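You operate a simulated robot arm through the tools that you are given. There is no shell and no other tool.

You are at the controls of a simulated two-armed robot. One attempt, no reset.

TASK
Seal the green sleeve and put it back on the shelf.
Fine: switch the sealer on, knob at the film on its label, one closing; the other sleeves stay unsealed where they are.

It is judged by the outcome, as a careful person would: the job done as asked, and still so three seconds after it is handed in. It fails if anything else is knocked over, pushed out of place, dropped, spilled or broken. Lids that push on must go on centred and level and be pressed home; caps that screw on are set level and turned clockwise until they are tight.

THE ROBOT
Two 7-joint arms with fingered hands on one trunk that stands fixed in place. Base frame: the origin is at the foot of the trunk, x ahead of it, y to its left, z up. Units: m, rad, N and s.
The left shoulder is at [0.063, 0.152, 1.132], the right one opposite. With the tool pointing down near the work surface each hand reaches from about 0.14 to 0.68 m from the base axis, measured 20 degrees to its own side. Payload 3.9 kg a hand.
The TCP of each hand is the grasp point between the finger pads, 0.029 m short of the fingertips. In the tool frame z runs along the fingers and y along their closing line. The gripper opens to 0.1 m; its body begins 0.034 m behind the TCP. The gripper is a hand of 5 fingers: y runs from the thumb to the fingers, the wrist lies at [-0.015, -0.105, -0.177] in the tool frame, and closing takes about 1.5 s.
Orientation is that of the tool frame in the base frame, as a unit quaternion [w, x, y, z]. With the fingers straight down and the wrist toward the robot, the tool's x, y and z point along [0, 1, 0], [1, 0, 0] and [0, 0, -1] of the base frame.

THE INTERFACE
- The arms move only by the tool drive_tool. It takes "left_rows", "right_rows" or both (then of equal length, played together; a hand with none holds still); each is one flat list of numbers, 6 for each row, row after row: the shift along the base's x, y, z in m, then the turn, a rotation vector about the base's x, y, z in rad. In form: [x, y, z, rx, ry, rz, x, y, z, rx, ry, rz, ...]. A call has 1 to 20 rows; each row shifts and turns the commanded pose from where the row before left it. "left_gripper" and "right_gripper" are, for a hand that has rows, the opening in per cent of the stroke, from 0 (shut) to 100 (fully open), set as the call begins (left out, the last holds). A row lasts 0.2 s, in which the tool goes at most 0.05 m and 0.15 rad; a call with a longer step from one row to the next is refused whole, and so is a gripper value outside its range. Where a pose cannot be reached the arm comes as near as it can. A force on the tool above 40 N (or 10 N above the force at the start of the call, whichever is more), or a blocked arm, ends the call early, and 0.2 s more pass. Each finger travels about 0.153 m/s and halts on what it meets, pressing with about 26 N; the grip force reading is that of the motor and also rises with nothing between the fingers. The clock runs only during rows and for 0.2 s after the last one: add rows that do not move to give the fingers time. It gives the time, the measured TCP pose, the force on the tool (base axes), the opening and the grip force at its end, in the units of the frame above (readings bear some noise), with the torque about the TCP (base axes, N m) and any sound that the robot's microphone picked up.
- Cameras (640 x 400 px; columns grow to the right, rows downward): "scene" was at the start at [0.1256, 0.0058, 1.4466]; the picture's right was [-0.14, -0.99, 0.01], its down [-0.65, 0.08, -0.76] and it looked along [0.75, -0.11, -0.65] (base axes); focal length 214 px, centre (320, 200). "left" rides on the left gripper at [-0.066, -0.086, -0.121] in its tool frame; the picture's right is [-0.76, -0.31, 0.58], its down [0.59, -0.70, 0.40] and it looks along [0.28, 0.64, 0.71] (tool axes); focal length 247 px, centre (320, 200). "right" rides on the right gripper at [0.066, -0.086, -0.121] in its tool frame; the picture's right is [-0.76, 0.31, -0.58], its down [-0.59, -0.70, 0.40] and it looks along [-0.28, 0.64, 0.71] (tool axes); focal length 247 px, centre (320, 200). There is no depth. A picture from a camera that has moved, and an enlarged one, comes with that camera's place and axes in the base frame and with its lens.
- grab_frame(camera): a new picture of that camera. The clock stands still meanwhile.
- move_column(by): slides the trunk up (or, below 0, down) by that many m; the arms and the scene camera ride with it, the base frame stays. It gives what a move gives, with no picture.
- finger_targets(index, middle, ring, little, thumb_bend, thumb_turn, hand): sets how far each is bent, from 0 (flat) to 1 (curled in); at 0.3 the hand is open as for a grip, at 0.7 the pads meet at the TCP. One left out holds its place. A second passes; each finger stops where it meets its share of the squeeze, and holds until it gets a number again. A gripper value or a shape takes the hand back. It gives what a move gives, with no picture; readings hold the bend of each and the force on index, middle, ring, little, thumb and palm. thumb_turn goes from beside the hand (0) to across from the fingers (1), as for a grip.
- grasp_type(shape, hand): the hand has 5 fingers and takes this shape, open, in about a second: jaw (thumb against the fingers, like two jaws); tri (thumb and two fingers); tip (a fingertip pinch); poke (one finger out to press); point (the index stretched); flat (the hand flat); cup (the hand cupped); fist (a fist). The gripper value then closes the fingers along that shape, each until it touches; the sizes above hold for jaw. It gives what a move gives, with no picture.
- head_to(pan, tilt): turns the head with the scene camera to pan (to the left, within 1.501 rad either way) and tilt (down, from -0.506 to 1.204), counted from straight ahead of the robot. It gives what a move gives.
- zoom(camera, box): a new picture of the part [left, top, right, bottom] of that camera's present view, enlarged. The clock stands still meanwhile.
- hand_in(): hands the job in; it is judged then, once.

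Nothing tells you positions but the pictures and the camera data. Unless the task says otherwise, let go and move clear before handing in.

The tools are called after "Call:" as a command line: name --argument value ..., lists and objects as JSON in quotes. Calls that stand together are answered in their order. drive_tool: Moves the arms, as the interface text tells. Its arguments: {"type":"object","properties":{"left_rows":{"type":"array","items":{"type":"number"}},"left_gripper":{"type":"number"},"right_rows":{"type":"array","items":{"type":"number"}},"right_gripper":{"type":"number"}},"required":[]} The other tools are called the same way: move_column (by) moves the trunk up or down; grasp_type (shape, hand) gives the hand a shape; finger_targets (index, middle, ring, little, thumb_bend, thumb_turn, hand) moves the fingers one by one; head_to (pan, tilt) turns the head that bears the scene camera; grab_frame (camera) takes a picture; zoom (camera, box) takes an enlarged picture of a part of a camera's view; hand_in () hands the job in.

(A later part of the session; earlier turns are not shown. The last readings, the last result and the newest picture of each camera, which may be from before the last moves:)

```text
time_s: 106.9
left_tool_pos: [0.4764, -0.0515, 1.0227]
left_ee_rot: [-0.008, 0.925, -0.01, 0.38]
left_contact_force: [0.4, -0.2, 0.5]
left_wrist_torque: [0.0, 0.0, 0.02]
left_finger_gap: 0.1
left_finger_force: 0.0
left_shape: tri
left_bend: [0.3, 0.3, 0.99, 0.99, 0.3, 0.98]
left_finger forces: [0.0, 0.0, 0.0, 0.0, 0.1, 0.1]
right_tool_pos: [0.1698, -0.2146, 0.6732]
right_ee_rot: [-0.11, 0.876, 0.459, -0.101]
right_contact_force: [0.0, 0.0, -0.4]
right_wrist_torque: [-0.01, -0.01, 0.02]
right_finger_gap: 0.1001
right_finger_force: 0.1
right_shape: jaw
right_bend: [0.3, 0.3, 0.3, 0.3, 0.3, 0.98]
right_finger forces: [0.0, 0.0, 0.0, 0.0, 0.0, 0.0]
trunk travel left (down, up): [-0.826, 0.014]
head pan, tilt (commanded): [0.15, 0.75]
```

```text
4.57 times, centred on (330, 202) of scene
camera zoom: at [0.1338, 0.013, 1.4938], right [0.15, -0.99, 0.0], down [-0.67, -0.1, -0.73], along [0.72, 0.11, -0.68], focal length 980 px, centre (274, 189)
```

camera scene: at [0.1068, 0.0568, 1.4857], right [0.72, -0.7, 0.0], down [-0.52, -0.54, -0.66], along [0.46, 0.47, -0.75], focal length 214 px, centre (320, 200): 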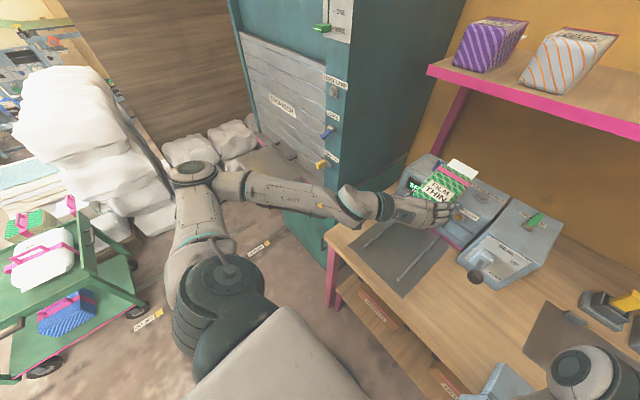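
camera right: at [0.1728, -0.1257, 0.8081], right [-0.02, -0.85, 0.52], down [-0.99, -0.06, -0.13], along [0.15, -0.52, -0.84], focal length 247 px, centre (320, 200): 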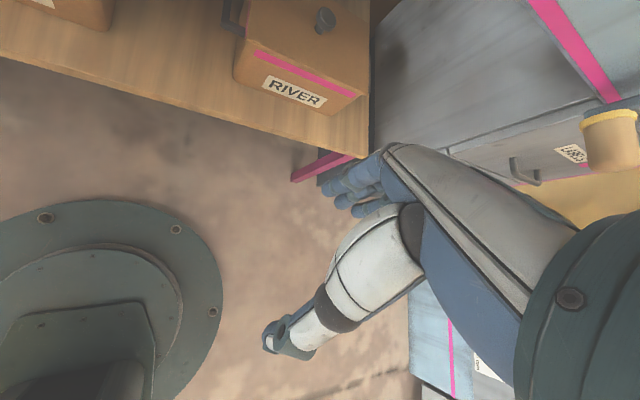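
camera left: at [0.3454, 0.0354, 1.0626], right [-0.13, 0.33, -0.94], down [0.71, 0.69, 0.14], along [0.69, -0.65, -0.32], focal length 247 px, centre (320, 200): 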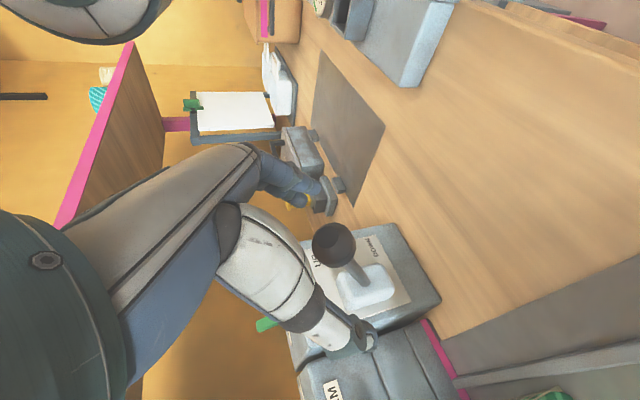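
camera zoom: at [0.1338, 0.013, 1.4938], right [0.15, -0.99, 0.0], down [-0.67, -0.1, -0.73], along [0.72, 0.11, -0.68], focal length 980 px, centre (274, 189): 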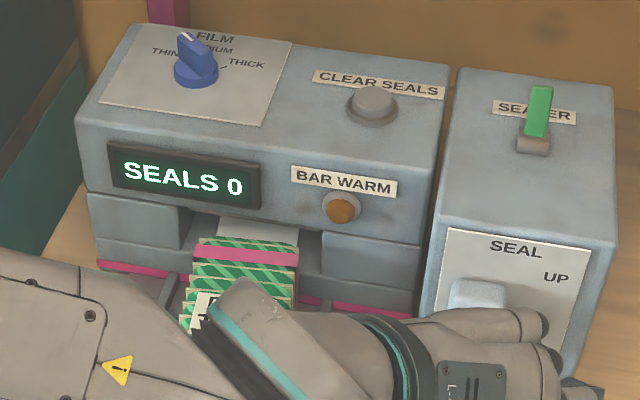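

After 80 s the lamp hasn't changed, so I take it to be an indicator that lights during the closing. I close the fingers on the lever ball.

Call:
finger_targets --hand "left" --index 0.7 --middle 0.7 --thumb_bend 0.7

Call:
grab_frame --camera "left"

```text
time_s: 107.9
left_tool_pos: [0.4764, -0.0531, 1.0211]
left_ee_rot: [-0.007, 0.925, -0.012, 0.38]
left_contact_force: [0.9, -7.9, 0.7]
left_wrist_torque: [-0.13, -0.02, -0.1]
left_finger_gap: 0.0257
left_finger_force: 9.7
left_shape: fingers
left_bend: [0.59, 0.65, 0.99, 0.99, 0.65, 0.97]
left_finger forces: [9.4, 3.9, 0.0, 0.0, 6.2, 0.1]
right_tool_pos: [0.1695, -0.2154, 0.6741]
right_ee_rot: [-0.11, 0.876, 0.459, -0.101]
right_contact_force: [-0.6, 0.4, -0.1]
right_wrist_torque: [-0.03, -0.01, 0.0]
right_finger_gap: 0.0999
right_finger_force: 0.1
right_shape: jaw
right_bend: [0.3, 0.3, 0.3, 0.3, 0.3, 0.98]
right_finger forces: [0.0, 0.0, 0.0, 0.0, 0.1, 0.0]
trunk travel left (down, up): [-0.826, 0.014]
head pan, tilt (commanded): [0.15, 0.75]
```

```text
taken
camera left: at [0.3449, 0.0337, 1.0631], right [-0.13, 0.33, -0.94], down [0.71, 0.69, 0.15], along [0.69, -0.65, -0.32], focal length 247 px, centre (320, 200)
```

left: 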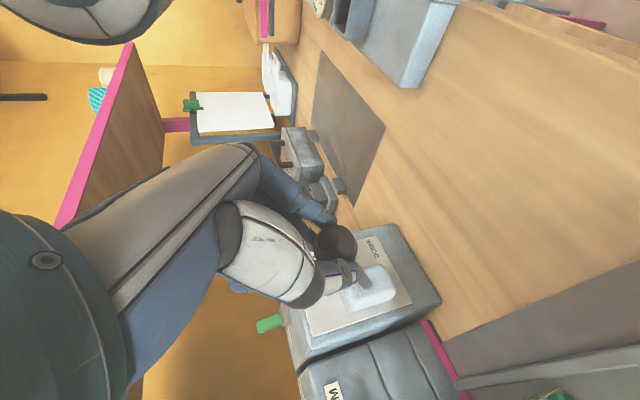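

Ball held. I start pulling the lever down along its arc.

Call:
drive_tool --left_rows '[-0.0069, -0.002, -0.0132, 0, 0, 0, -0.0056, 0, -0.0137, 0, 0, 0, -0.0045, 0, -0.0141, 0, 0, 0]'

Call:
grab_frame --camera "left"

Call:
zoom --camera "scene" --box '[260, 160, 420, 260]'

```text
time_s: 108.7
left_tool_pos: [0.4601, -0.0531, 0.9822]
left_ee_rot: [-0.006, 0.924, -0.011, 0.383]
left_contact_force: [4.9, -4.9, 7.1]
left_wrist_torque: [-0.09, -0.32, -0.09]
left_finger_gap: 0.0251
left_finger_force: 10.7
left_shape: fingers
left_bend: [0.61, 0.66, 0.99, 0.99, 0.64, 0.97]
left_finger forces: [5.7, 9.5, 0.0, 0.0, 6.9, 0.0]
right_tool_pos: [0.1694, -0.2146, 0.6733]
right_ee_rot: [-0.11, 0.876, 0.459, -0.101]
right_contact_force: [0.5, 0.3, -0.7]
right_wrist_torque: [0.02, -0.02, -0.02]
right_finger_gap: 0.0999
right_finger_force: 0.0
right_shape: jaw
right_bend: [0.3, 0.3, 0.3, 0.3, 0.3, 0.98]
right_finger forces: [0.0, 0.0, 0.0, 0.0, 0.0, 0.0]
trunk travel left (down, up): [-0.826, 0.014]
head pan, tilt (commanded): [0.15, 0.75]
```

```text
taken
camera left: at [0.328, 0.0331, 1.0229], right [-0.12, 0.33, -0.94], down [0.71, 0.69, 0.15], along [0.69, -0.65, -0.32], focal length 247 px, centre (320, 200)
```

left: 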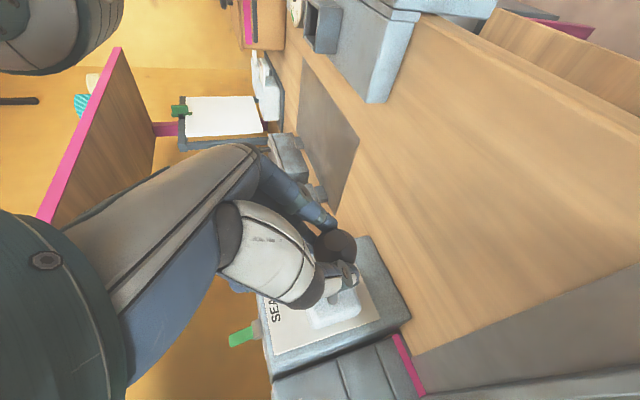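

```text
4.00 times, centred on (340, 210) of scene
camera zoom: at [0.1342, 0.0122, 1.4939], right [0.15, -0.99, 0.0], down [-0.67, -0.1, -0.73], along [0.72, 0.11, -0.68], focal length 858 px, centre (240, 160)
```

zoom: 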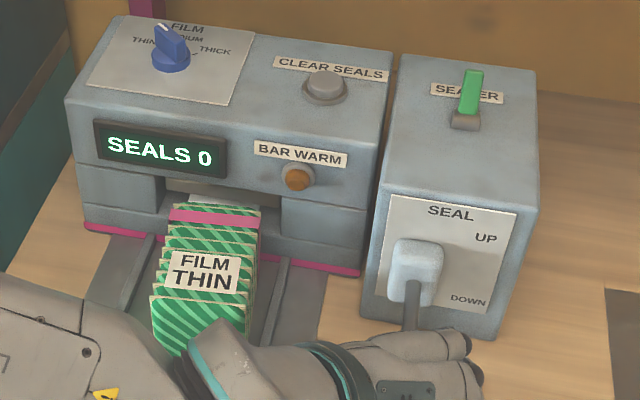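

The lever follows smoothly and the bar inside the slot is coming down. I continue.

Call:
drive_tool --left_rows '[-0.0032, 0, -0.0145, 0, 0, 0, -0.002, 0, -0.0147, 0, 0, 0, -0.0006, 0, -0.0148, 0, 0, 0]'

Call:
grab_frame --camera "left"

Call:
zoom --camera "scene" --box '[260, 160, 420, 260]'

```text
time_s: 109.5
left_tool_pos: [0.4527, -0.0538, 0.9381]
left_ee_rot: [-0.006, 0.925, -0.009, 0.381]
left_contact_force: [5.4, -5.7, 14.1]
left_wrist_torque: [-0.22, -0.46, -0.06]
left_finger_gap: 0.0205
left_finger_force: 11.0
left_shape: fingers
left_bend: [0.63, 0.65, 0.99, 0.99, 0.65, 0.97]
left_finger forces: [4.2, 14.4, 0.0, 0.0, 4.5, 0.1]
right_tool_pos: [0.1684, -0.2148, 0.674]
right_ee_rot: [-0.11, 0.876, 0.459, -0.102]
right_contact_force: [-0.6, 0.0, 0.2]
right_wrist_torque: [0.01, 0.01, -0.02]
right_finger_gap: 0.1
right_finger_force: 0.1
right_shape: jaw
right_bend: [0.3, 0.3, 0.3, 0.3, 0.3, 0.98]
right_finger forces: [0.0, 0.1, 0.0, 0.0, 0.0, 0.1]
trunk travel left (down, up): [-0.826, 0.014]
head pan, tilt (commanded): [0.15, 0.75]
```

```text
taken
camera left: at [0.3219, 0.0335, 0.979], right [-0.13, 0.33, -0.94], down [0.71, 0.69, 0.15], along [0.69, -0.65, -0.32], focal length 247 px, centre (320, 200)
```

left: 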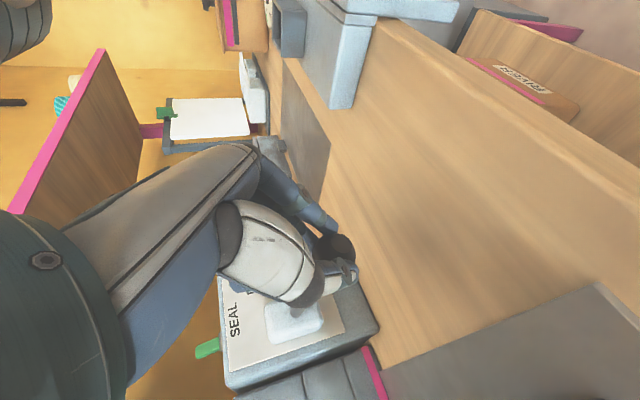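

```text
4.00 times, centred on (340, 210) of scene
camera zoom: at [0.1336, 0.0123, 1.4939], right [0.15, -0.99, 0.0], down [-0.67, -0.1, -0.73], along [0.72, 0.11, -0.68], focal length 858 px, centre (240, 160)
```

zoom: 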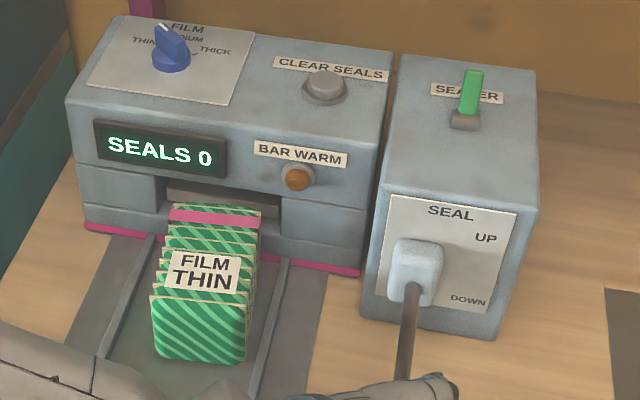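

The bar is nearly down on the tail. I keep lowering the lever.

Call:
drive_tool --left_rows '[0.0006, 0, -0.0148, 0, 0, 0, 0.002, 0, -0.0147, 0, 0, 0]'

Call:
grab_frame --camera "left"

Call:
zoom --camera "scene" --box '[260, 160, 420, 260]'

```text
time_s: 110.1
left_tool_pos: [0.4544, -0.051, 0.9048]
left_ee_rot: [-0.008, 0.926, -0.01, 0.377]
left_contact_force: [1.9, 1.2, 0.1]
left_wrist_torque: [0.0, 0.01, 0.0]
left_finger_gap: 0.0031
left_finger_force: 0.1
left_shape: fingers
left_bend: [0.69, 0.7, 0.99, 1.0, 0.7, 0.98]
left_finger forces: [0.1, 0.0, 0.1, 0.0, 0.1, 0.0]
right_tool_pos: [0.1704, -0.2142, 0.6727]
right_ee_rot: [-0.109, 0.876, 0.459, -0.103]
right_contact_force: [0.1, 0.6, 0.1]
right_wrist_torque: [0.03, 0.02, -0.04]
right_finger_gap: 0.1001
right_finger_force: 0.1
right_shape: jaw
right_bend: [0.3, 0.3, 0.3, 0.3, 0.3, 0.98]
right_finger forces: [0.0, 0.0, 0.1, 0.0, 0.0, 0.0]
trunk travel left (down, up): [-0.826, 0.014]
head pan, tilt (commanded): [0.15, 0.75]
```

```text
taken
camera left: at [0.3245, 0.0345, 0.9468], right [-0.13, 0.33, -0.94], down [0.71, 0.69, 0.14], along [0.69, -0.64, -0.32], focal length 247 px, centre (320, 200)
```

left: 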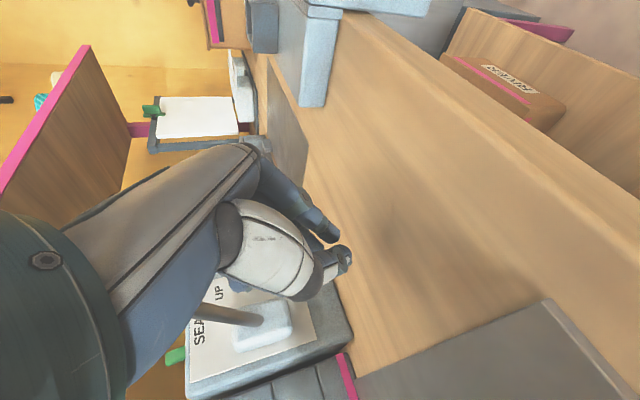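

```text
4.00 times, centred on (340, 210) of scene
camera zoom: at [0.1358, 0.0136, 1.4934], right [0.15, -0.99, 0.0], down [-0.68, -0.1, -0.73], along [0.72, 0.11, -0.68], focal length 858 px, centre (240, 160)
```

zoom: 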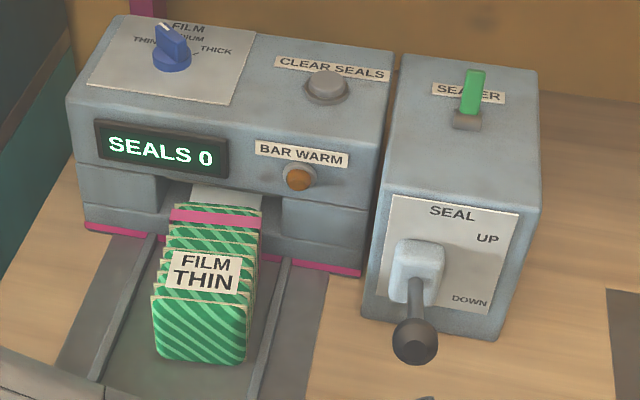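

The ball slipped out of the pinch and the lever sprang back up (count still 0), so it's spring-loaded; pressing from above with the palm and holding will be better. I first bring the hand out from under the ball, around its left side and up.

Call:
drive_tool --left_rows '[-0.015, 0.03, 0, 0, 0, 0, 0, 0.035, 0, 0, 0, 0, 0.01, 0.003, 0.03, 0, 0, 0, 0.015, 0, 0.035, 0, 0, 0, 0.02, 0, 0.04, 0, 0, 0, 0.015, 0, 0.04, 0, 0, 0, 0, -0.01, 0.04, 0, 0, 0, 0, -0.02, 0.03, 0, 0, 0]'

Call:
grab_frame --camera "left"

Call:
grab_frame --camera "scene"

```text
time_s: 111.9
left_tool_pos: [0.4985, -0.0174, 1.1255]
left_ee_rot: [-0.007, 0.925, -0.011, 0.38]
left_contact_force: [-0.2, 0.2, -0.3]
left_wrist_torque: [-0.02, 0.0, 0.0]
left_finger_gap: 0.0029
left_finger_force: 0.0
left_shape: fingers
left_bend: [0.69, 0.7, 0.99, 1.0, 0.7, 0.98]
left_finger forces: [0.0, 0.1, 0.0, 0.1, 0.0, 0.0]
right_tool_pos: [0.1689, -0.2158, 0.6737]
right_ee_rot: [-0.11, 0.876, 0.459, -0.1]
right_contact_force: [0.0, 0.0, -0.3]
right_wrist_torque: [-0.02, 0.0, -0.02]
right_finger_gap: 0.1
right_finger_force: 0.0
right_shape: jaw
right_bend: [0.3, 0.3, 0.3, 0.3, 0.3, 0.98]
right_finger forces: [0.0, 0.0, 0.0, 0.0, 0.0, 0.0]
trunk travel left (down, up): [-0.826, 0.014]
head pan, tilt (commanded): [0.15, 0.75]
```

```text
taken
camera left: at [0.3672, 0.07, 1.166], right [-0.13, 0.33, -0.94], down [0.71, 0.69, 0.15], along [0.69, -0.64, -0.32], focal length 247 px, centre (320, 200)
```

left: 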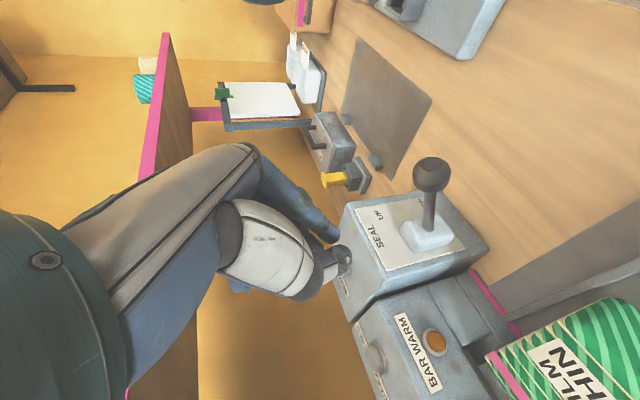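

```text
taken
camera scene: at [0.1331, 0.0106, 1.4938], right [0.15, -0.99, 0.0], down [-0.67, -0.1, -0.73], along [0.72, 0.11, -0.68], focal length 214 px, centre (320, 200)
```

scene: 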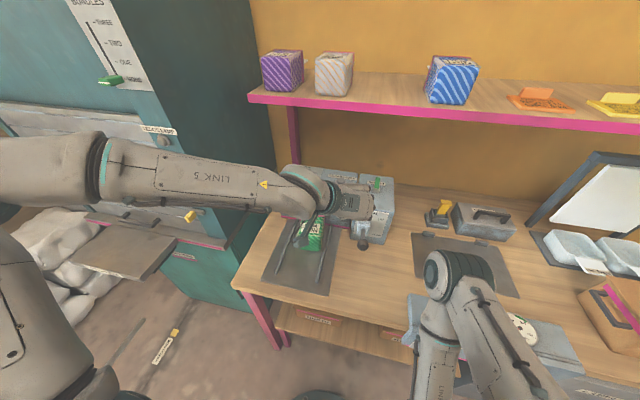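

The lever is back UP and the hand is free. I rotate the hand to palm-down, fingers forward-right, and flatten it above the lever.

Call:
drive_tool --left_rows '[0, -0.005, 0, -0.0957, 0.0449, 0.0868, 0, -0.005, 0, -0.0957, 0.0449, 0.0868, 0, -0.005, 0, -0.0957, 0.0449, 0.0868, 0, -0.005, 0, -0.0957, 0.0449, 0.0868, 0, -0.005, 0, -0.0957, 0.0449, 0.0868, 0, -0.005, 0, -0.0957, 0.0449, 0.0868, 0, -0.005, 0, -0.0957, 0.0449, 0.0868, 0, -0.005, 0, -0.0957, 0.0449, 0.0868, 0, -0.005, 0, -0.0957, 0.0449, 0.0868]'

Call:
grasp_type --hand "left" --shape "flat"

Call:
grab_frame --camera "left"

Call:
grab_frame --camera "scene"

Call:
zoom --camera "scene" --box '[270, 150, 430, 270]'

```text
time_s: 113.9
left_tool_pos: [0.5005, -0.0618, 1.1234]
left_ee_rot: [0.231, 0.833, 0.484, 0.137]
left_contact_force: [0.0, -0.3, 0.2]
left_wrist_torque: [0.01, -0.01, 0.0]
left_finger_gap: 0.0027
left_finger_force: 0.0
left_shape: fingers
left_bend: [0.69, 0.7, 0.99, 1.0, 0.7, 0.98]
left_finger forces: [0.1, 0.1, 0.1, 0.0, 0.0, 0.0]
right_tool_pos: [0.1704, -0.2147, 0.6736]
right_ee_rot: [-0.11, 0.876, 0.459, -0.102]
right_contact_force: [0.2, -0.8, -0.3]
right_wrist_torque: [0.0, -0.01, -0.02]
right_finger_gap: 0.1
right_finger_force: 0.0
right_shape: jaw
right_bend: [0.3, 0.3, 0.3, 0.3, 0.3, 0.98]
right_finger forces: [0.0, 0.1, 0.0, 0.0, 0.0, 0.0]
trunk travel left (down, up): [-0.826, 0.014]
head pan, tilt (commanded): [0.15, 0.75]
```

```text
time_s: 114.8
left_tool_pos: [0.4989, -0.0615, 1.1235]
left_ee_rot: [0.23, 0.834, 0.482, 0.138]
left_contact_force: [-0.2, 0.3, -1.1]
left_wrist_torque: [0.0, 0.0, 0.02]
left_finger_gap: 0.0001
left_finger_force: 0.1
left_shape: flat
left_bend: [0.0, 0.0, 0.0, 0.0, 0.7, 0.0]
left_finger forces: [0.0, 0.1, 0.0, 0.0, 0.1, 0.1]
right_tool_pos: [0.1687, -0.2154, 0.6741]
right_ee_rot: [-0.11, 0.876, 0.459, -0.101]
right_contact_force: [0.0, 0.2, 0.1]
right_wrist_torque: [0.05, -0.01, 0.04]
right_finger_gap: 0.0999
right_finger_force: 0.1
right_shape: jaw
right_bend: [0.3, 0.3, 0.3, 0.3, 0.3, 0.98]
right_finger forces: [0.1, 0.0, 0.1, 0.0, 0.0, 0.0]
trunk travel left (down, up): [-0.826, 0.014]
head pan, tilt (commanded): [0.15, 0.75]
```

```text
taken
camera left: at [0.3485, -0.0497, 1.1813], right [-0.34, -0.67, -0.66], down [-0.05, 0.71, -0.7], along [0.94, -0.21, -0.28], focal length 247 px, centre (320, 200)
```

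left: 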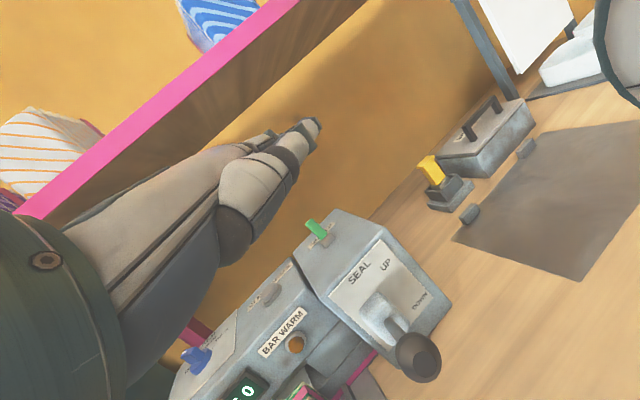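

```text
taken
camera scene: at [0.1338, 0.013, 1.4938], right [0.15, -0.99, 0.0], down [-0.67, -0.1, -0.73], along [0.72, 0.11, -0.68], focal length 214 px, centre (320, 200)
```

scene: 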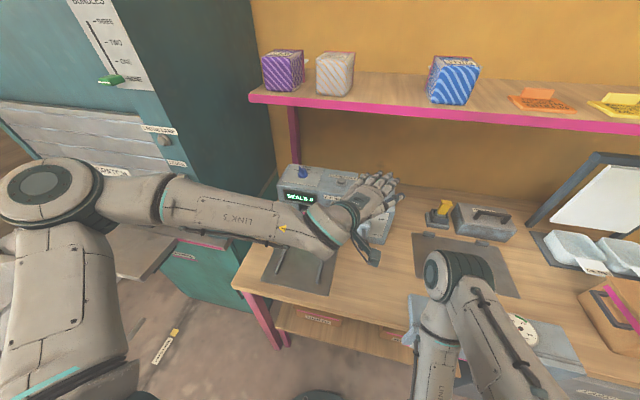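

```text
3.33 times, centred on (350, 210) of scene
camera zoom: at [0.1338, 0.013, 1.4938], right [0.15, -0.99, 0.0], down [-0.67, -0.1, -0.73], along [0.72, 0.11, -0.68], focal length 715 px, centre (220, 167)
```

zoom: 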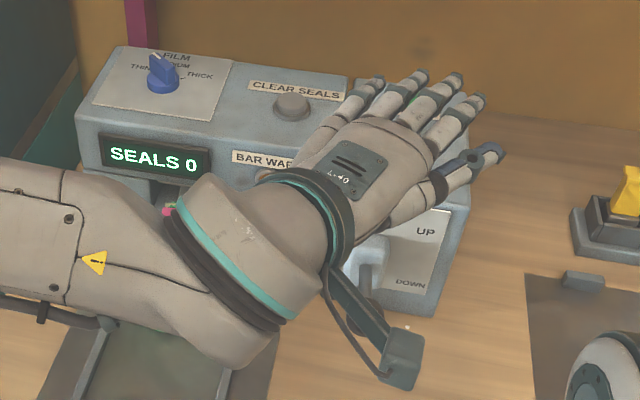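

The flat palm-down hand is above the lever. I tilt the fingers slightly down (keeps wrist and camera higher) and centre the palm over the ball, then descend to just above it.

Call:
drive_tool --left_rows '[-0.008, -0.008, 0, 0.065, 0.1125, 0, -0.008, -0.008, 0, 0.065, 0.1125, 0, 0, 0, -0.04, 0, 0, 0, 0, 0, -0.04, 0, 0, 0, 0, 0, -0.04, 0, 0, 0, 0, 0, -0.03, 0, 0, 0]'

Call:
grab_frame --camera "left"

Call:
zoom --camera "scene" --box '[270, 170, 430, 290]'

```text
time_s: 116.2
left_tool_pos: [0.4837, -0.0771, 0.971]
left_ee_rot: [0.121, 0.857, 0.495, 0.074]
left_contact_force: [0.5, -0.3, 0.1]
left_wrist_torque: [-0.01, -0.01, 0.02]
left_finger_gap: 0.0
left_finger_force: 0.0
left_shape: flat
left_bend: [0.0, 0.0, 0.0, 0.0, 0.7, 0.0]
left_finger forces: [0.1, 0.0, 0.0, 0.1, 0.0, 0.0]
right_tool_pos: [0.1686, -0.2135, 0.6736]
right_ee_rot: [-0.11, 0.876, 0.459, -0.1]
right_contact_force: [-0.1, -0.3, 0.2]
right_wrist_torque: [0.03, -0.02, 0.0]
right_finger_gap: 0.1002
right_finger_force: 0.0
right_shape: jaw
right_bend: [0.3, 0.3, 0.3, 0.3, 0.3, 0.98]
right_finger forces: [0.0, 0.0, 0.0, 0.0, 0.1, 0.1]
trunk travel left (down, up): [-0.826, 0.014]
head pan, tilt (commanded): [0.15, 0.75]
```

```text
taken
camera left: at [0.3495, -0.0762, 1.063], right [-0.49, -0.59, -0.64], down [-0.19, 0.79, -0.58], along [0.85, -0.16, -0.5], focal length 247 px, centre (320, 200)
```

left: 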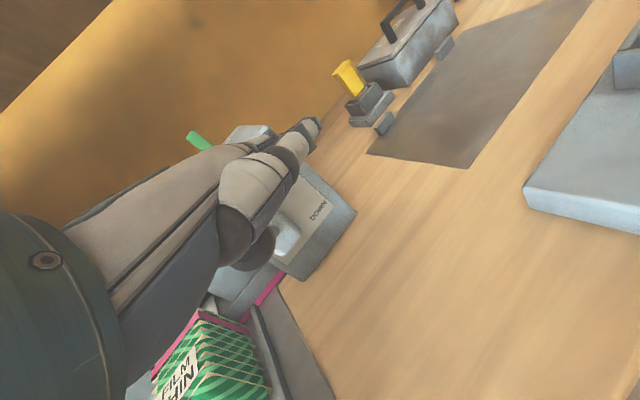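

```text
3.33 times, centred on (350, 230) of scene
camera zoom: at [0.1347, 0.0131, 1.4937], right [0.15, -0.99, 0.0], down [-0.67, -0.1, -0.73], along [0.72, 0.11, -0.68], focal length 715 px, centre (220, 100)
```

zoom: 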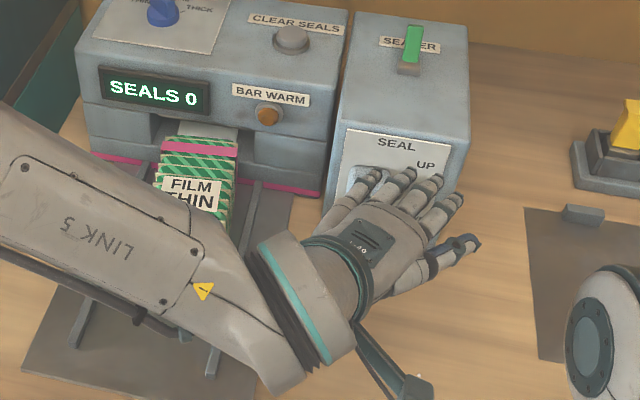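

The ball is under the palm. I lower until contact.

Call:
drive_tool --left_rows '[0, 0, -0.01, 0, 0, 0, 0, 0, -0.01, 0, 0, 0, 0, 0, -0.01, 0, 0, 0]'

Call:
drive_tool --left_rows '[-0.002, 0, -0.01, 0, 0, 0, -0.002, 0, -0.01, 0, 0, 0]'

Call:
grab_frame --camera "left"

```text
time_s: 117.0
left_tool_pos: [0.4831, -0.0769, 0.9426]
left_ee_rot: [0.12, 0.857, 0.495, 0.074]
left_contact_force: [-1.9, -1.2, 4.2]
left_wrist_torque: [0.14, -0.07, 0.0]
left_finger_gap: 0.0001
left_finger_force: 0.0
left_shape: flat
left_bend: [0.0, 0.0, 0.0, 0.0, 0.7, 0.0]
left_finger forces: [0.0, 0.0, 0.0, 0.0, 0.1, 4.0]
right_tool_pos: [0.1692, -0.2148, 0.673]
right_ee_rot: [-0.11, 0.875, 0.46, -0.101]
right_contact_force: [1.2, -0.5, 0.5]
right_wrist_torque: [0.0, 0.04, 0.0]
right_finger_gap: 0.0999
right_finger_force: 0.0
right_shape: jaw
right_bend: [0.3, 0.3, 0.3, 0.3, 0.3, 0.98]
right_finger forces: [0.0, 0.0, 0.0, 0.0, 0.1, 0.0]
trunk travel left (down, up): [-0.826, 0.014]
head pan, tilt (commanded): [0.15, 0.75]
```

```text
time_s: 117.6
left_tool_pos: [0.4796, -0.078, 0.9232]
left_ee_rot: [0.121, 0.857, 0.495, 0.075]
left_contact_force: [-1.3, -1.1, 8.1]
left_wrist_torque: [0.23, -0.06, 0.0]
left_finger_gap: 0.0
left_finger_force: 0.0
left_shape: flat
left_bend: [0.0, 0.0, 0.0, 0.0, 0.7, 0.0]
left_finger forces: [0.0, 0.0, 0.1, 0.1, 0.1, 6.2]
right_tool_pos: [0.1686, -0.2147, 0.6737]
right_ee_rot: [-0.11, 0.876, 0.459, -0.101]
right_contact_force: [0.1, -1.0, -0.9]
right_wrist_torque: [0.01, -0.01, 0.0]
right_finger_gap: 0.1
right_finger_force: 0.2
right_shape: jaw
right_bend: [0.3, 0.3, 0.3, 0.3, 0.3, 0.98]
right_finger forces: [0.1, 0.0, 0.0, 0.1, 0.0, 0.1]
trunk travel left (down, up): [-0.826, 0.014]
head pan, tilt (commanded): [0.15, 0.75]
```

```text
taken
camera left: at [0.3449, -0.0757, 1.0136], right [-0.49, -0.59, -0.65], down [-0.19, 0.8, -0.58], along [0.85, -0.16, -0.5], focal length 247 px, centre (320, 200)
```

left: 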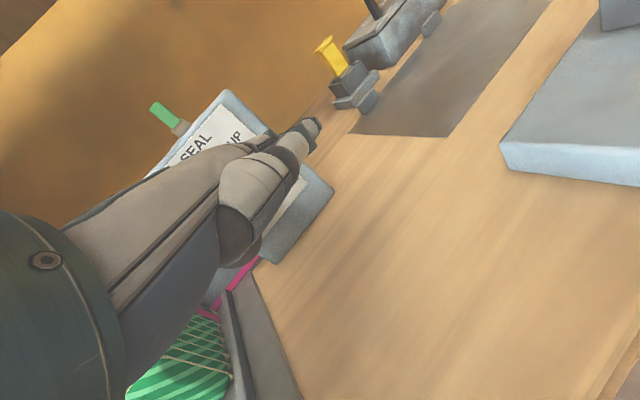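

The palm presses the ball (6 N) and the lever is moving. I continue down.

Call:
drive_tool --left_rows '[-0.004, 0, -0.014, 0, 0, 0, -0.003, 0, -0.0145, 0, 0, 0, -0.001, 0, -0.0148, 0, 0, 0]'

Call:
zoom --camera "scene" --box '[270, 170, 430, 290]'

Call:
grab_frame --camera "left"

```text
time_s: 118.4
left_tool_pos: [0.472, -0.0769, 0.8829]
left_ee_rot: [0.125, 0.857, 0.494, 0.078]
left_contact_force: [-1.2, 2.6, 24.2]
left_wrist_torque: [0.35, -1.64, 0.12]
left_finger_gap: 0.0
left_finger_force: 0.1
left_shape: flat
left_bend: [0.0, 0.0, 0.0, 0.0, 0.7, 0.0]
left_finger forces: [0.0, 0.0, 0.0, 17.7, 0.0, 6.4]
right_tool_pos: [0.1675, -0.2134, 0.6741]
right_ee_rot: [-0.108, 0.875, 0.46, -0.1]
right_contact_force: [-0.2, -1.1, 0.5]
right_wrist_torque: [0.02, 0.0, -0.03]
right_finger_gap: 0.1
right_finger_force: 0.0
right_shape: jaw
right_bend: [0.3, 0.3, 0.3, 0.3, 0.3, 0.98]
right_finger forces: [0.0, 0.0, 0.0, 0.0, 0.1, 0.0]
trunk travel left (down, up): [-0.826, 0.014]
head pan, tilt (commanded): [0.15, 0.75]
```

```text
3.33 times, centred on (350, 230) of scene
camera zoom: at [0.1297, 0.0141, 1.4945], right [0.15, -0.99, 0.0], down [-0.67, -0.1, -0.73], along [0.73, 0.11, -0.68], focal length 715 px, centre (220, 100)
```

zoom: 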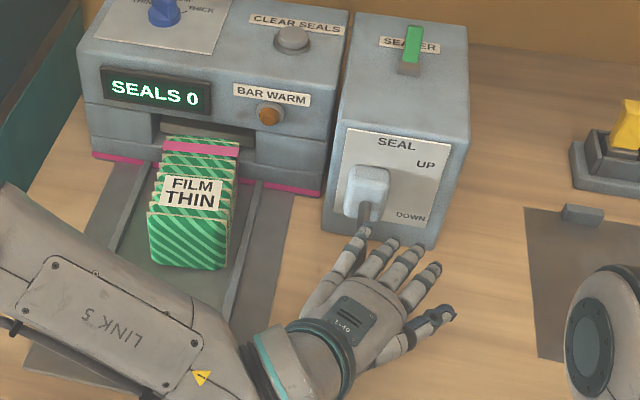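

```text
taken
camera left: at [0.3365, -0.0756, 0.9724], right [-0.48, -0.59, -0.65], down [-0.19, 0.79, -0.58], along [0.85, -0.16, -0.49], focal length 247 px, centre (320, 200)
```

left: 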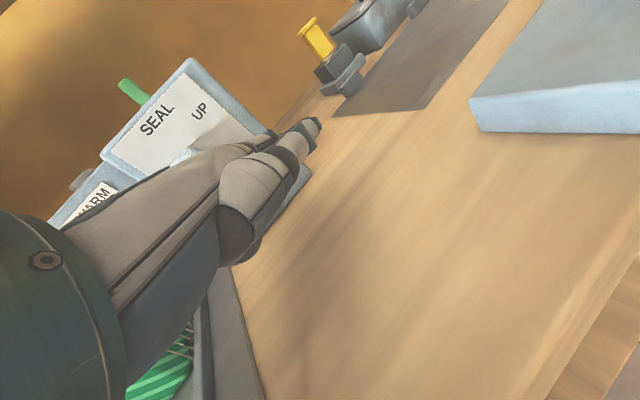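

The little finger is resting on the lever rod. I'll ease up a little, shift the hand right so all fingers pass beside the rod, and press again with the palm's outer edge.

Call:
drive_tool --left_rows '[0.002, 0, 0.015, 0, 0, 0, 0.003, -0.008, 0.012, 0, 0, -0.05, 0, -0.01, 0, 0, 0, -0.05, 0, -0.01, 0, 0, 0, -0.05]'

Call:
zoom --camera "scene" --box '[270, 170, 430, 290]'

Call:
grab_frame --camera "left"

```text
time_s: 119.4
left_tool_pos: [0.4756, -0.1051, 0.9045]
left_ee_rot: [0.126, 0.892, 0.429, 0.064]
left_contact_force: [0.3, 5.6, 9.3]
left_wrist_torque: [0.13, 0.02, 0.0]
left_finger_gap: 0.0
left_finger_force: 0.2
left_shape: flat
left_bend: [0.0, 0.0, 0.0, 0.0, 0.7, 0.0]
left_finger forces: [0.0, 0.1, 0.0, 0.0, 0.0, 7.9]
right_tool_pos: [0.1688, -0.2146, 0.674]
right_ee_rot: [-0.11, 0.876, 0.459, -0.101]
right_contact_force: [-0.1, -1.1, -0.3]
right_wrist_torque: [0.01, -0.01, 0.0]
right_finger_gap: 0.0997
right_finger_force: 0.1
right_shape: jaw
right_bend: [0.3, 0.3, 0.3, 0.3, 0.3, 0.98]
right_finger forces: [0.1, 0.1, 0.0, 0.0, 0.0, 0.1]
trunk travel left (down, up): [-0.826, 0.014]
head pan, tilt (commanded): [0.15, 0.75]
```

```text
3.33 times, centred on (350, 230) of scene
camera zoom: at [0.1331, 0.0132, 1.4938], right [0.15, -0.99, 0.0], down [-0.67, -0.1, -0.73], along [0.72, 0.11, -0.68], focal length 715 px, centre (220, 100)
```

zoom: 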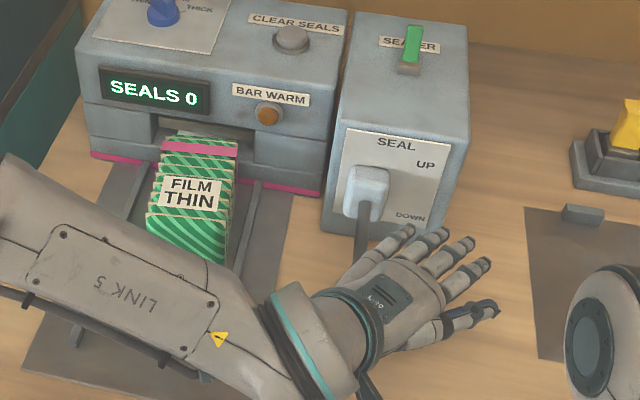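

```text
taken
camera left: at [0.3435, -0.084, 0.9975], right [-0.57, -0.51, -0.64], down [-0.07, 0.81, -0.58], along [0.82, -0.28, -0.5], focal length 247 px, centre (320, 200)
```

left: 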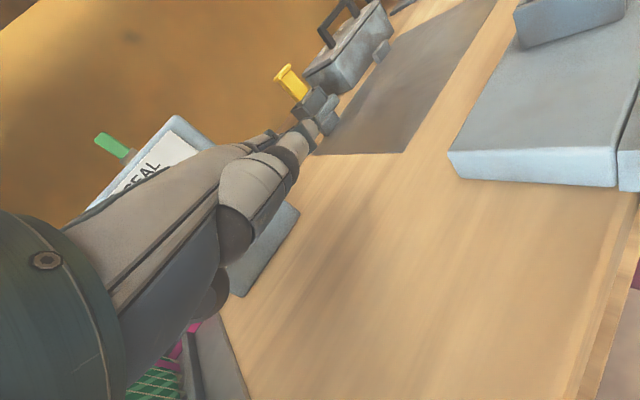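

All fingers now pass to the right of the rod. I press down again, step by step.

Call:
drive_tool --left_rows '[-0.003, 0, -0.0145, 0, 0, 0, -0.002, 0, -0.0145, 0, 0, 0, -0.001, 0, -0.0145, 0, 0, 0]'

Call:
zoom --camera "scene" --box '[270, 170, 430, 290]'

Call:
grab_frame --camera "left"

```text
time_s: 120.2
left_tool_pos: [0.4722, -0.1046, 0.8641]
left_ee_rot: [0.127, 0.891, 0.43, 0.067]
left_contact_force: [8.5, 3.5, 16.1]
left_wrist_torque: [0.55, 0.45, -0.38]
left_finger_gap: 0.0
left_finger_force: 0.1
left_shape: flat
left_bend: [0.0, 0.0, 0.0, 0.0, 0.7, 0.0]
left_finger forces: [0.1, 0.0, 0.0, 0.0, 0.1, 14.8]
right_tool_pos: [0.1697, -0.2143, 0.6742]
right_ee_rot: [-0.11, 0.876, 0.459, -0.102]
right_contact_force: [-0.9, -0.5, -0.1]
right_wrist_torque: [0.01, 0.01, -0.02]
right_finger_gap: 0.1004
right_finger_force: 0.1
right_shape: jaw
right_bend: [0.3, 0.3, 0.3, 0.3, 0.3, 0.98]
right_finger forces: [0.0, 0.0, 0.0, 0.0, 0.0, 0.0]
trunk travel left (down, up): [-0.826, 0.014]
head pan, tilt (commanded): [0.15, 0.75]
```

```text
3.33 times, centred on (350, 230) of scene
camera zoom: at [0.1342, 0.0139, 1.4939], right [0.15, -0.99, 0.0], down [-0.67, -0.1, -0.73], along [0.72, 0.11, -0.68], focal length 715 px, centre (220, 100)
```

zoom: 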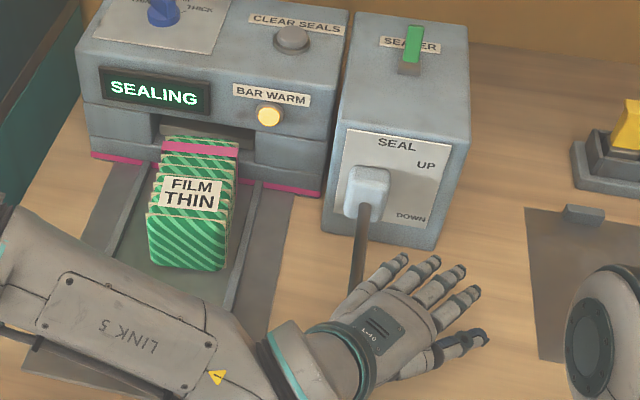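

```text
taken
camera left: at [0.3398, -0.0845, 0.9555], right [-0.57, -0.51, -0.65], down [-0.07, 0.81, -0.58], along [0.82, -0.28, -0.5], focal length 247 px, centre (320, 200)
```

left: 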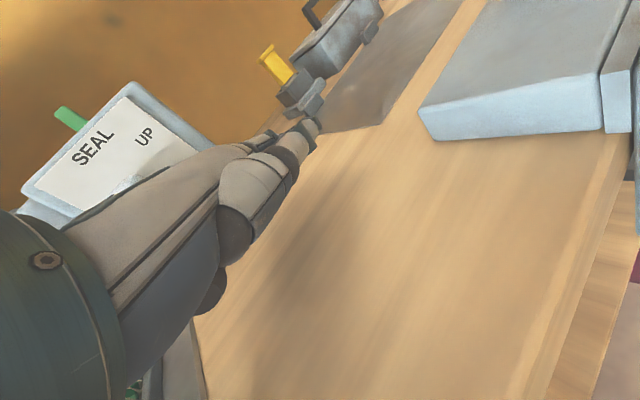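

The display reads SEALING and the BAR WARM lamp is lit — the bar is closed. I hold still.

Call:
drive_tool --left_rows '[0, 0, 0, 0, 0, 0, 0, 0, 0, 0, 0, 0, 0, 0, 0, 0, 0, 0, 0, 0, 0, 0, 0, 0]'

Call:
zoom --camera "scene" --box '[270, 170, 430, 290]'

```text
time_s: 121.2
left_tool_pos: [0.4714, -0.1055, 0.8628]
left_ee_rot: [0.126, 0.892, 0.43, 0.065]
left_contact_force: [7.7, 1.1, 15.3]
left_wrist_torque: [0.74, 0.46, -0.44]
left_finger_gap: 0.0003
left_finger_force: 0.0
left_shape: flat
left_bend: [0.0, 0.0, 0.0, 0.0, 0.7, 0.0]
left_finger forces: [0.1, 0.0, 0.0, 0.0, 0.1, 15.1]
right_tool_pos: [0.169, -0.2144, 0.6739]
right_ee_rot: [-0.11, 0.875, 0.46, -0.102]
right_contact_force: [0.3, -0.2, -0.6]
right_wrist_torque: [-0.01, 0.0, 0.01]
right_finger_gap: 0.1
right_finger_force: 0.0
right_shape: jaw
right_bend: [0.3, 0.3, 0.3, 0.3, 0.3, 0.98]
right_finger forces: [0.0, 0.0, 0.0, 0.0, 0.1, 0.0]
trunk travel left (down, up): [-0.826, 0.014]
head pan, tilt (commanded): [0.15, 0.75]
```

```text
3.33 times, centred on (350, 230) of scene
camera zoom: at [0.1338, 0.0134, 1.4938], right [0.15, -0.99, 0.0], down [-0.67, -0.1, -0.73], along [0.72, 0.11, -0.68], focal length 715 px, centre (220, 100)
```

zoom: 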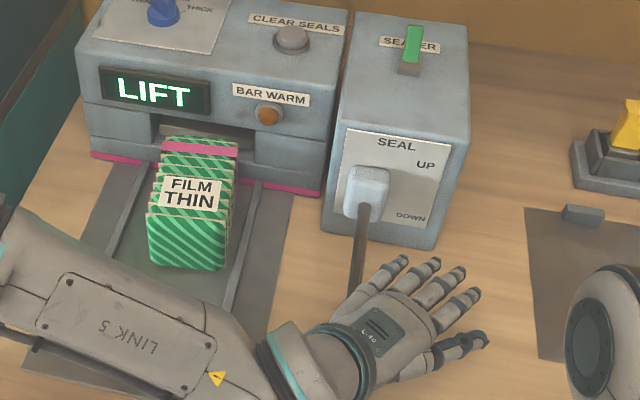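

The display says LIFT and the lamp is off: sealing done. I raise the hand so the spring lever comes back up with it.

Call:
drive_tool --left_rows '[0.001, 0, 0.0145, 0, 0, 0, 0.002, 0, 0.0145, 0, 0, 0, 0.003, 0, 0.0145, 0, 0, 0, 0.004, 0, 0.015, 0, 0, 0, 0.004, 0, 0.015, 0, 0, 0, 0.003, 0, 0.02, 0, 0, 0, 0, 0, 0.03, 0, 0, 0, 0, 0, 0.04, 0, 0, 0]'

Call:
zoom --camera "scene" --box '[270, 170, 430, 290]'

Call:
grab_frame --camera "left"

```text
time_s: 123.0
left_tool_pos: [0.4858, -0.1043, 1.0264]
left_ee_rot: [0.127, 0.892, 0.43, 0.065]
left_contact_force: [-0.5, 0.4, -0.4]
left_wrist_torque: [0.01, 0.0, 0.02]
left_finger_gap: 0.0002
left_finger_force: 0.0
left_shape: flat
left_bend: [0.0, 0.0, 0.0, 0.0, 0.7, 0.0]
left_finger forces: [0.0, 0.0, 0.1, 0.1, 0.0, 0.0]
right_tool_pos: [0.1693, -0.214, 0.6735]
right_ee_rot: [-0.109, 0.876, 0.46, -0.101]
right_contact_force: [-0.7, 0.7, 0.4]
right_wrist_torque: [0.01, -0.01, -0.01]
right_finger_gap: 0.1001
right_finger_force: 0.2
right_shape: jaw
right_bend: [0.3, 0.3, 0.3, 0.3, 0.3, 0.98]
right_finger forces: [0.0, 0.0, 0.1, 0.0, 0.0, 0.1]
trunk travel left (down, up): [-0.826, 0.014]
head pan, tilt (commanded): [0.15, 0.75]
```

```text
3.33 times, centred on (350, 230) of scene
camera zoom: at [0.1326, 0.0129, 1.4938], right [0.15, -0.99, 0.0], down [-0.67, -0.1, -0.73], along [0.72, 0.11, -0.68], focal length 715 px, centre (220, 100)
```

zoom: 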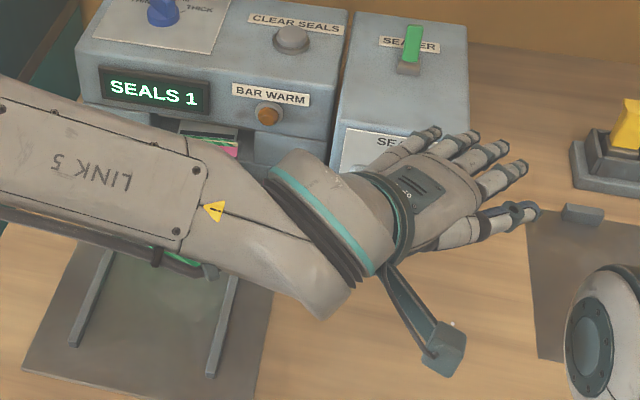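

```text
taken
camera left: at [0.3523, -0.0844, 1.1186], right [-0.57, -0.51, -0.64], down [-0.07, 0.81, -0.58], along [0.82, -0.28, -0.5], focal length 247 px, centre (320, 200)
```

left: 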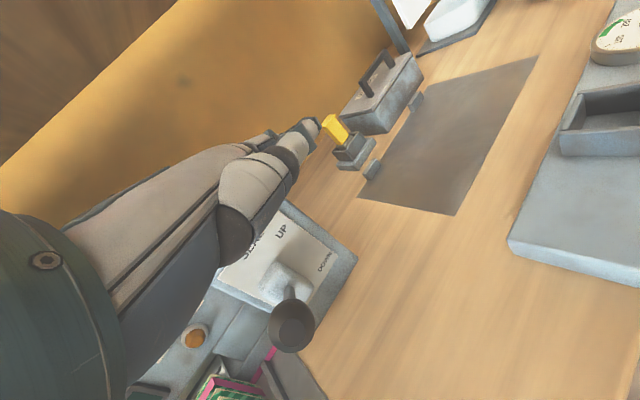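

The display shows SEALS 1 and the lever is UP. Now I go back for the sleeve: up, left, and roll the hand to the side-grip orientation.

Call:
drive_tool --left_rows '[0, 0, 0.04, 0, 0, 0, 0, 0, 0.04, 0, 0, 0, 0.0034, 0.0154, 0.005, 0.076, -0.0994, -0.0606, 0.0034, 0.0154, 0.005, 0.076, -0.0994, -0.0606, 0.0034, 0.0154, 0.005, 0.076, -0.0994, -0.0606, 0.0034, 0.0154, 0.005, 0.076, -0.0994, -0.0606, 0.0034, 0.0154, 0.005, 0.076, -0.0994, -0.0606, 0.0034, 0.0154, 0.005, 0.076, -0.0994, -0.0606, 0.0034, 0.0154, 0.005, 0.076, -0.0994, -0.0606, 0.0034, 0.0154, 0.005, 0.076, -0.0994, -0.0606, 0.0034, 0.0154, 0.005, 0.076, -0.0994, -0.0606, 0.0034, 0.0154, 0.005, 0.076, -0.0994, -0.0606]'

Call:
finger_targets --hand "left" --index 0.25 --middle 0.25 --ring 0.25 --little 0.2 --thumb_bend 0.3 --thumb_turn 1.0

Call:
grab_frame --camera "left"

Call:
zoom --camera "scene" --box '[240, 150, 400, 260]'

```text
time_s: 125.6
left_tool_pos: [0.5226, 0.0492, 1.1564]
left_ee_rot: [0.0, 0.819, 0.0, 0.574]
left_contact_force: [-0.2, -0.2, -0.3]
left_wrist_torque: [-0.01, 0.01, -0.01]
left_finger_gap: 0.0001
left_finger_force: 0.0
left_shape: flat
left_bend: [0.0, 0.0, 0.0, 0.0, 0.7, 0.0]
left_finger forces: [0.0, 0.0, 0.0, 0.0, 0.0, 0.1]
right_tool_pos: [0.1693, -0.214, 0.673]
right_ee_rot: [-0.111, 0.876, 0.459, -0.101]
right_contact_force: [-0.2, 0.9, 0.6]
right_wrist_torque: [-0.03, 0.01, 0.0]
right_finger_gap: 0.0997
right_finger_force: 0.1
right_shape: jaw
right_bend: [0.3, 0.3, 0.3, 0.3, 0.3, 0.98]
right_finger forces: [0.1, 0.0, 0.0, 0.0, 0.1, 0.0]
trunk travel left (down, up): [-0.826, 0.014]
head pan, tilt (commanded): [0.15, 0.75]
```

```text
time_s: 126.6
left_tool_pos: [0.5222, 0.0492, 1.1571]
left_ee_rot: [0.0, 0.819, 0.001, 0.574]
left_contact_force: [-0.1, 0.3, 0.5]
left_wrist_torque: [0.04, 0.04, -0.02]
left_finger_gap: 0.1059
left_finger_force: 0.2
left_shape: fingers
left_bend: [0.25, 0.25, 0.25, 0.2, 0.3, 0.97]
left_finger forces: [0.0, 0.0, 0.1, 0.0, 0.0, 0.0]
right_tool_pos: [0.1694, -0.2157, 0.674]
right_ee_rot: [-0.111, 0.876, 0.459, -0.102]
right_contact_force: [0.3, 0.0, 0.1]
right_wrist_torque: [0.03, 0.01, -0.02]
right_finger_gap: 0.1001
right_finger_force: 0.0
right_shape: jaw
right_bend: [0.3, 0.3, 0.3, 0.3, 0.3, 0.98]
right_finger forces: [0.0, 0.1, 0.0, 0.1, 0.1, 0.0]
trunk travel left (down, up): [-0.826, 0.014]
head pan, tilt (commanded): [0.15, 0.75]
```

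```text
taken
camera left: at [0.3855, 0.1348, 1.1364], right [0.28, 0.31, -0.91], down [0.57, 0.7, 0.42], along [0.77, -0.64, 0.02], focal length 247 px, centre (320, 200)
```

left: 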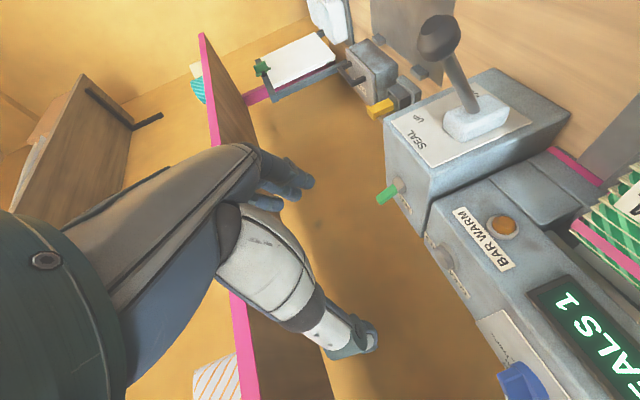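

```text
3.64 times, centred on (320, 205) of scene
camera zoom: at [0.1338, 0.0132, 1.4938], right [0.15, -0.99, 0.0], down [-0.67, -0.1, -0.73], along [0.72, 0.11, -0.68], focal length 780 px, centre (320, 182)
```

zoom: 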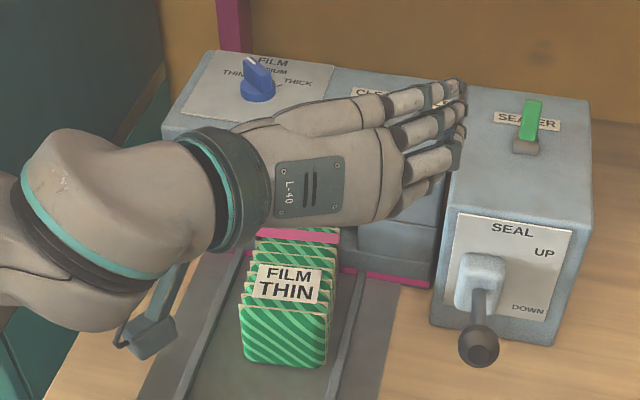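

The hand is in side-grip orientation and the sealed sleeve stands at x≈0.555 (front), y 0.073–0.150. I move above it and start to descend with fingers straddling it.

Call:
drive_tool --left_rows '[0.024, 0.031, -0.028, 0, 0, 0, 0.024, 0.031, -0.028, 0, 0, 0, 0, 0, -0.035, 0, 0, 0, 0, 0, -0.035, 0, 0, 0, 0, 0, -0.03, 0, 0, 0]'

Call:
grab_frame --camera "left"

Call:
zoom --camera "scene" --box '[260, 180, 380, 260]'

```text
time_s: 127.8
left_tool_pos: [0.5702, 0.1135, 1.0013]
left_ee_rot: [0.0, 0.819, 0.001, 0.574]
left_contact_force: [0.4, -0.4, 0.6]
left_wrist_torque: [-0.02, 0.0, -0.04]
left_finger_gap: 0.106
left_finger_force: 0.1
left_shape: fingers
left_bend: [0.25, 0.25, 0.25, 0.2, 0.3, 0.98]
left_finger forces: [0.0, 0.0, 0.1, 0.0, 0.0, 0.0]
right_tool_pos: [0.1707, -0.2146, 0.6738]
right_ee_rot: [-0.111, 0.875, 0.46, -0.102]
right_contact_force: [0.0, 0.3, -0.4]
right_wrist_torque: [-0.02, -0.01, -0.01]
right_finger_gap: 0.1003
right_finger_force: 0.2
right_shape: jaw
right_bend: [0.3, 0.3, 0.3, 0.3, 0.3, 0.98]
right_finger forces: [0.1, 0.1, 0.0, 0.1, 0.0, 0.0]
trunk travel left (down, up): [-0.826, 0.014]
head pan, tilt (commanded): [0.15, 0.75]
```

```text
taken
camera left: at [0.4326, 0.1979, 0.9797], right [0.28, 0.31, -0.91], down [0.57, 0.7, 0.42], along [0.77, -0.64, 0.02], focal length 247 px, centre (320, 200)
```

left: 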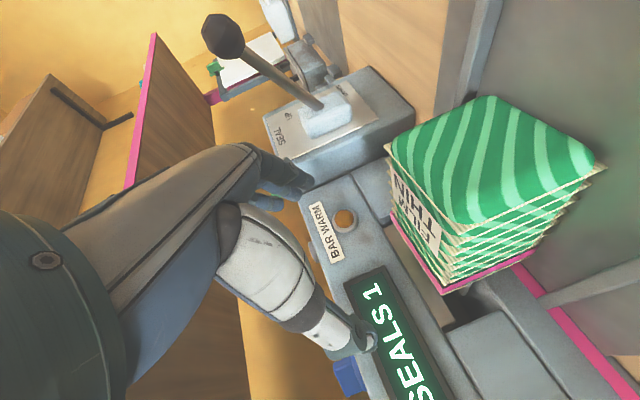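

```text
5.00 times, centred on (320, 220) of scene
camera zoom: at [0.134, 0.0131, 1.4938], right [0.15, -0.99, 0.0], down [-0.67, -0.1, -0.73], along [0.72, 0.11, -0.68], focal length 1072 px, centre (320, 100)
```

zoom: 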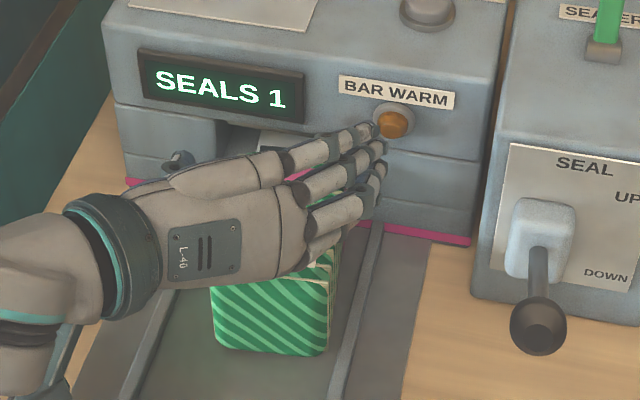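

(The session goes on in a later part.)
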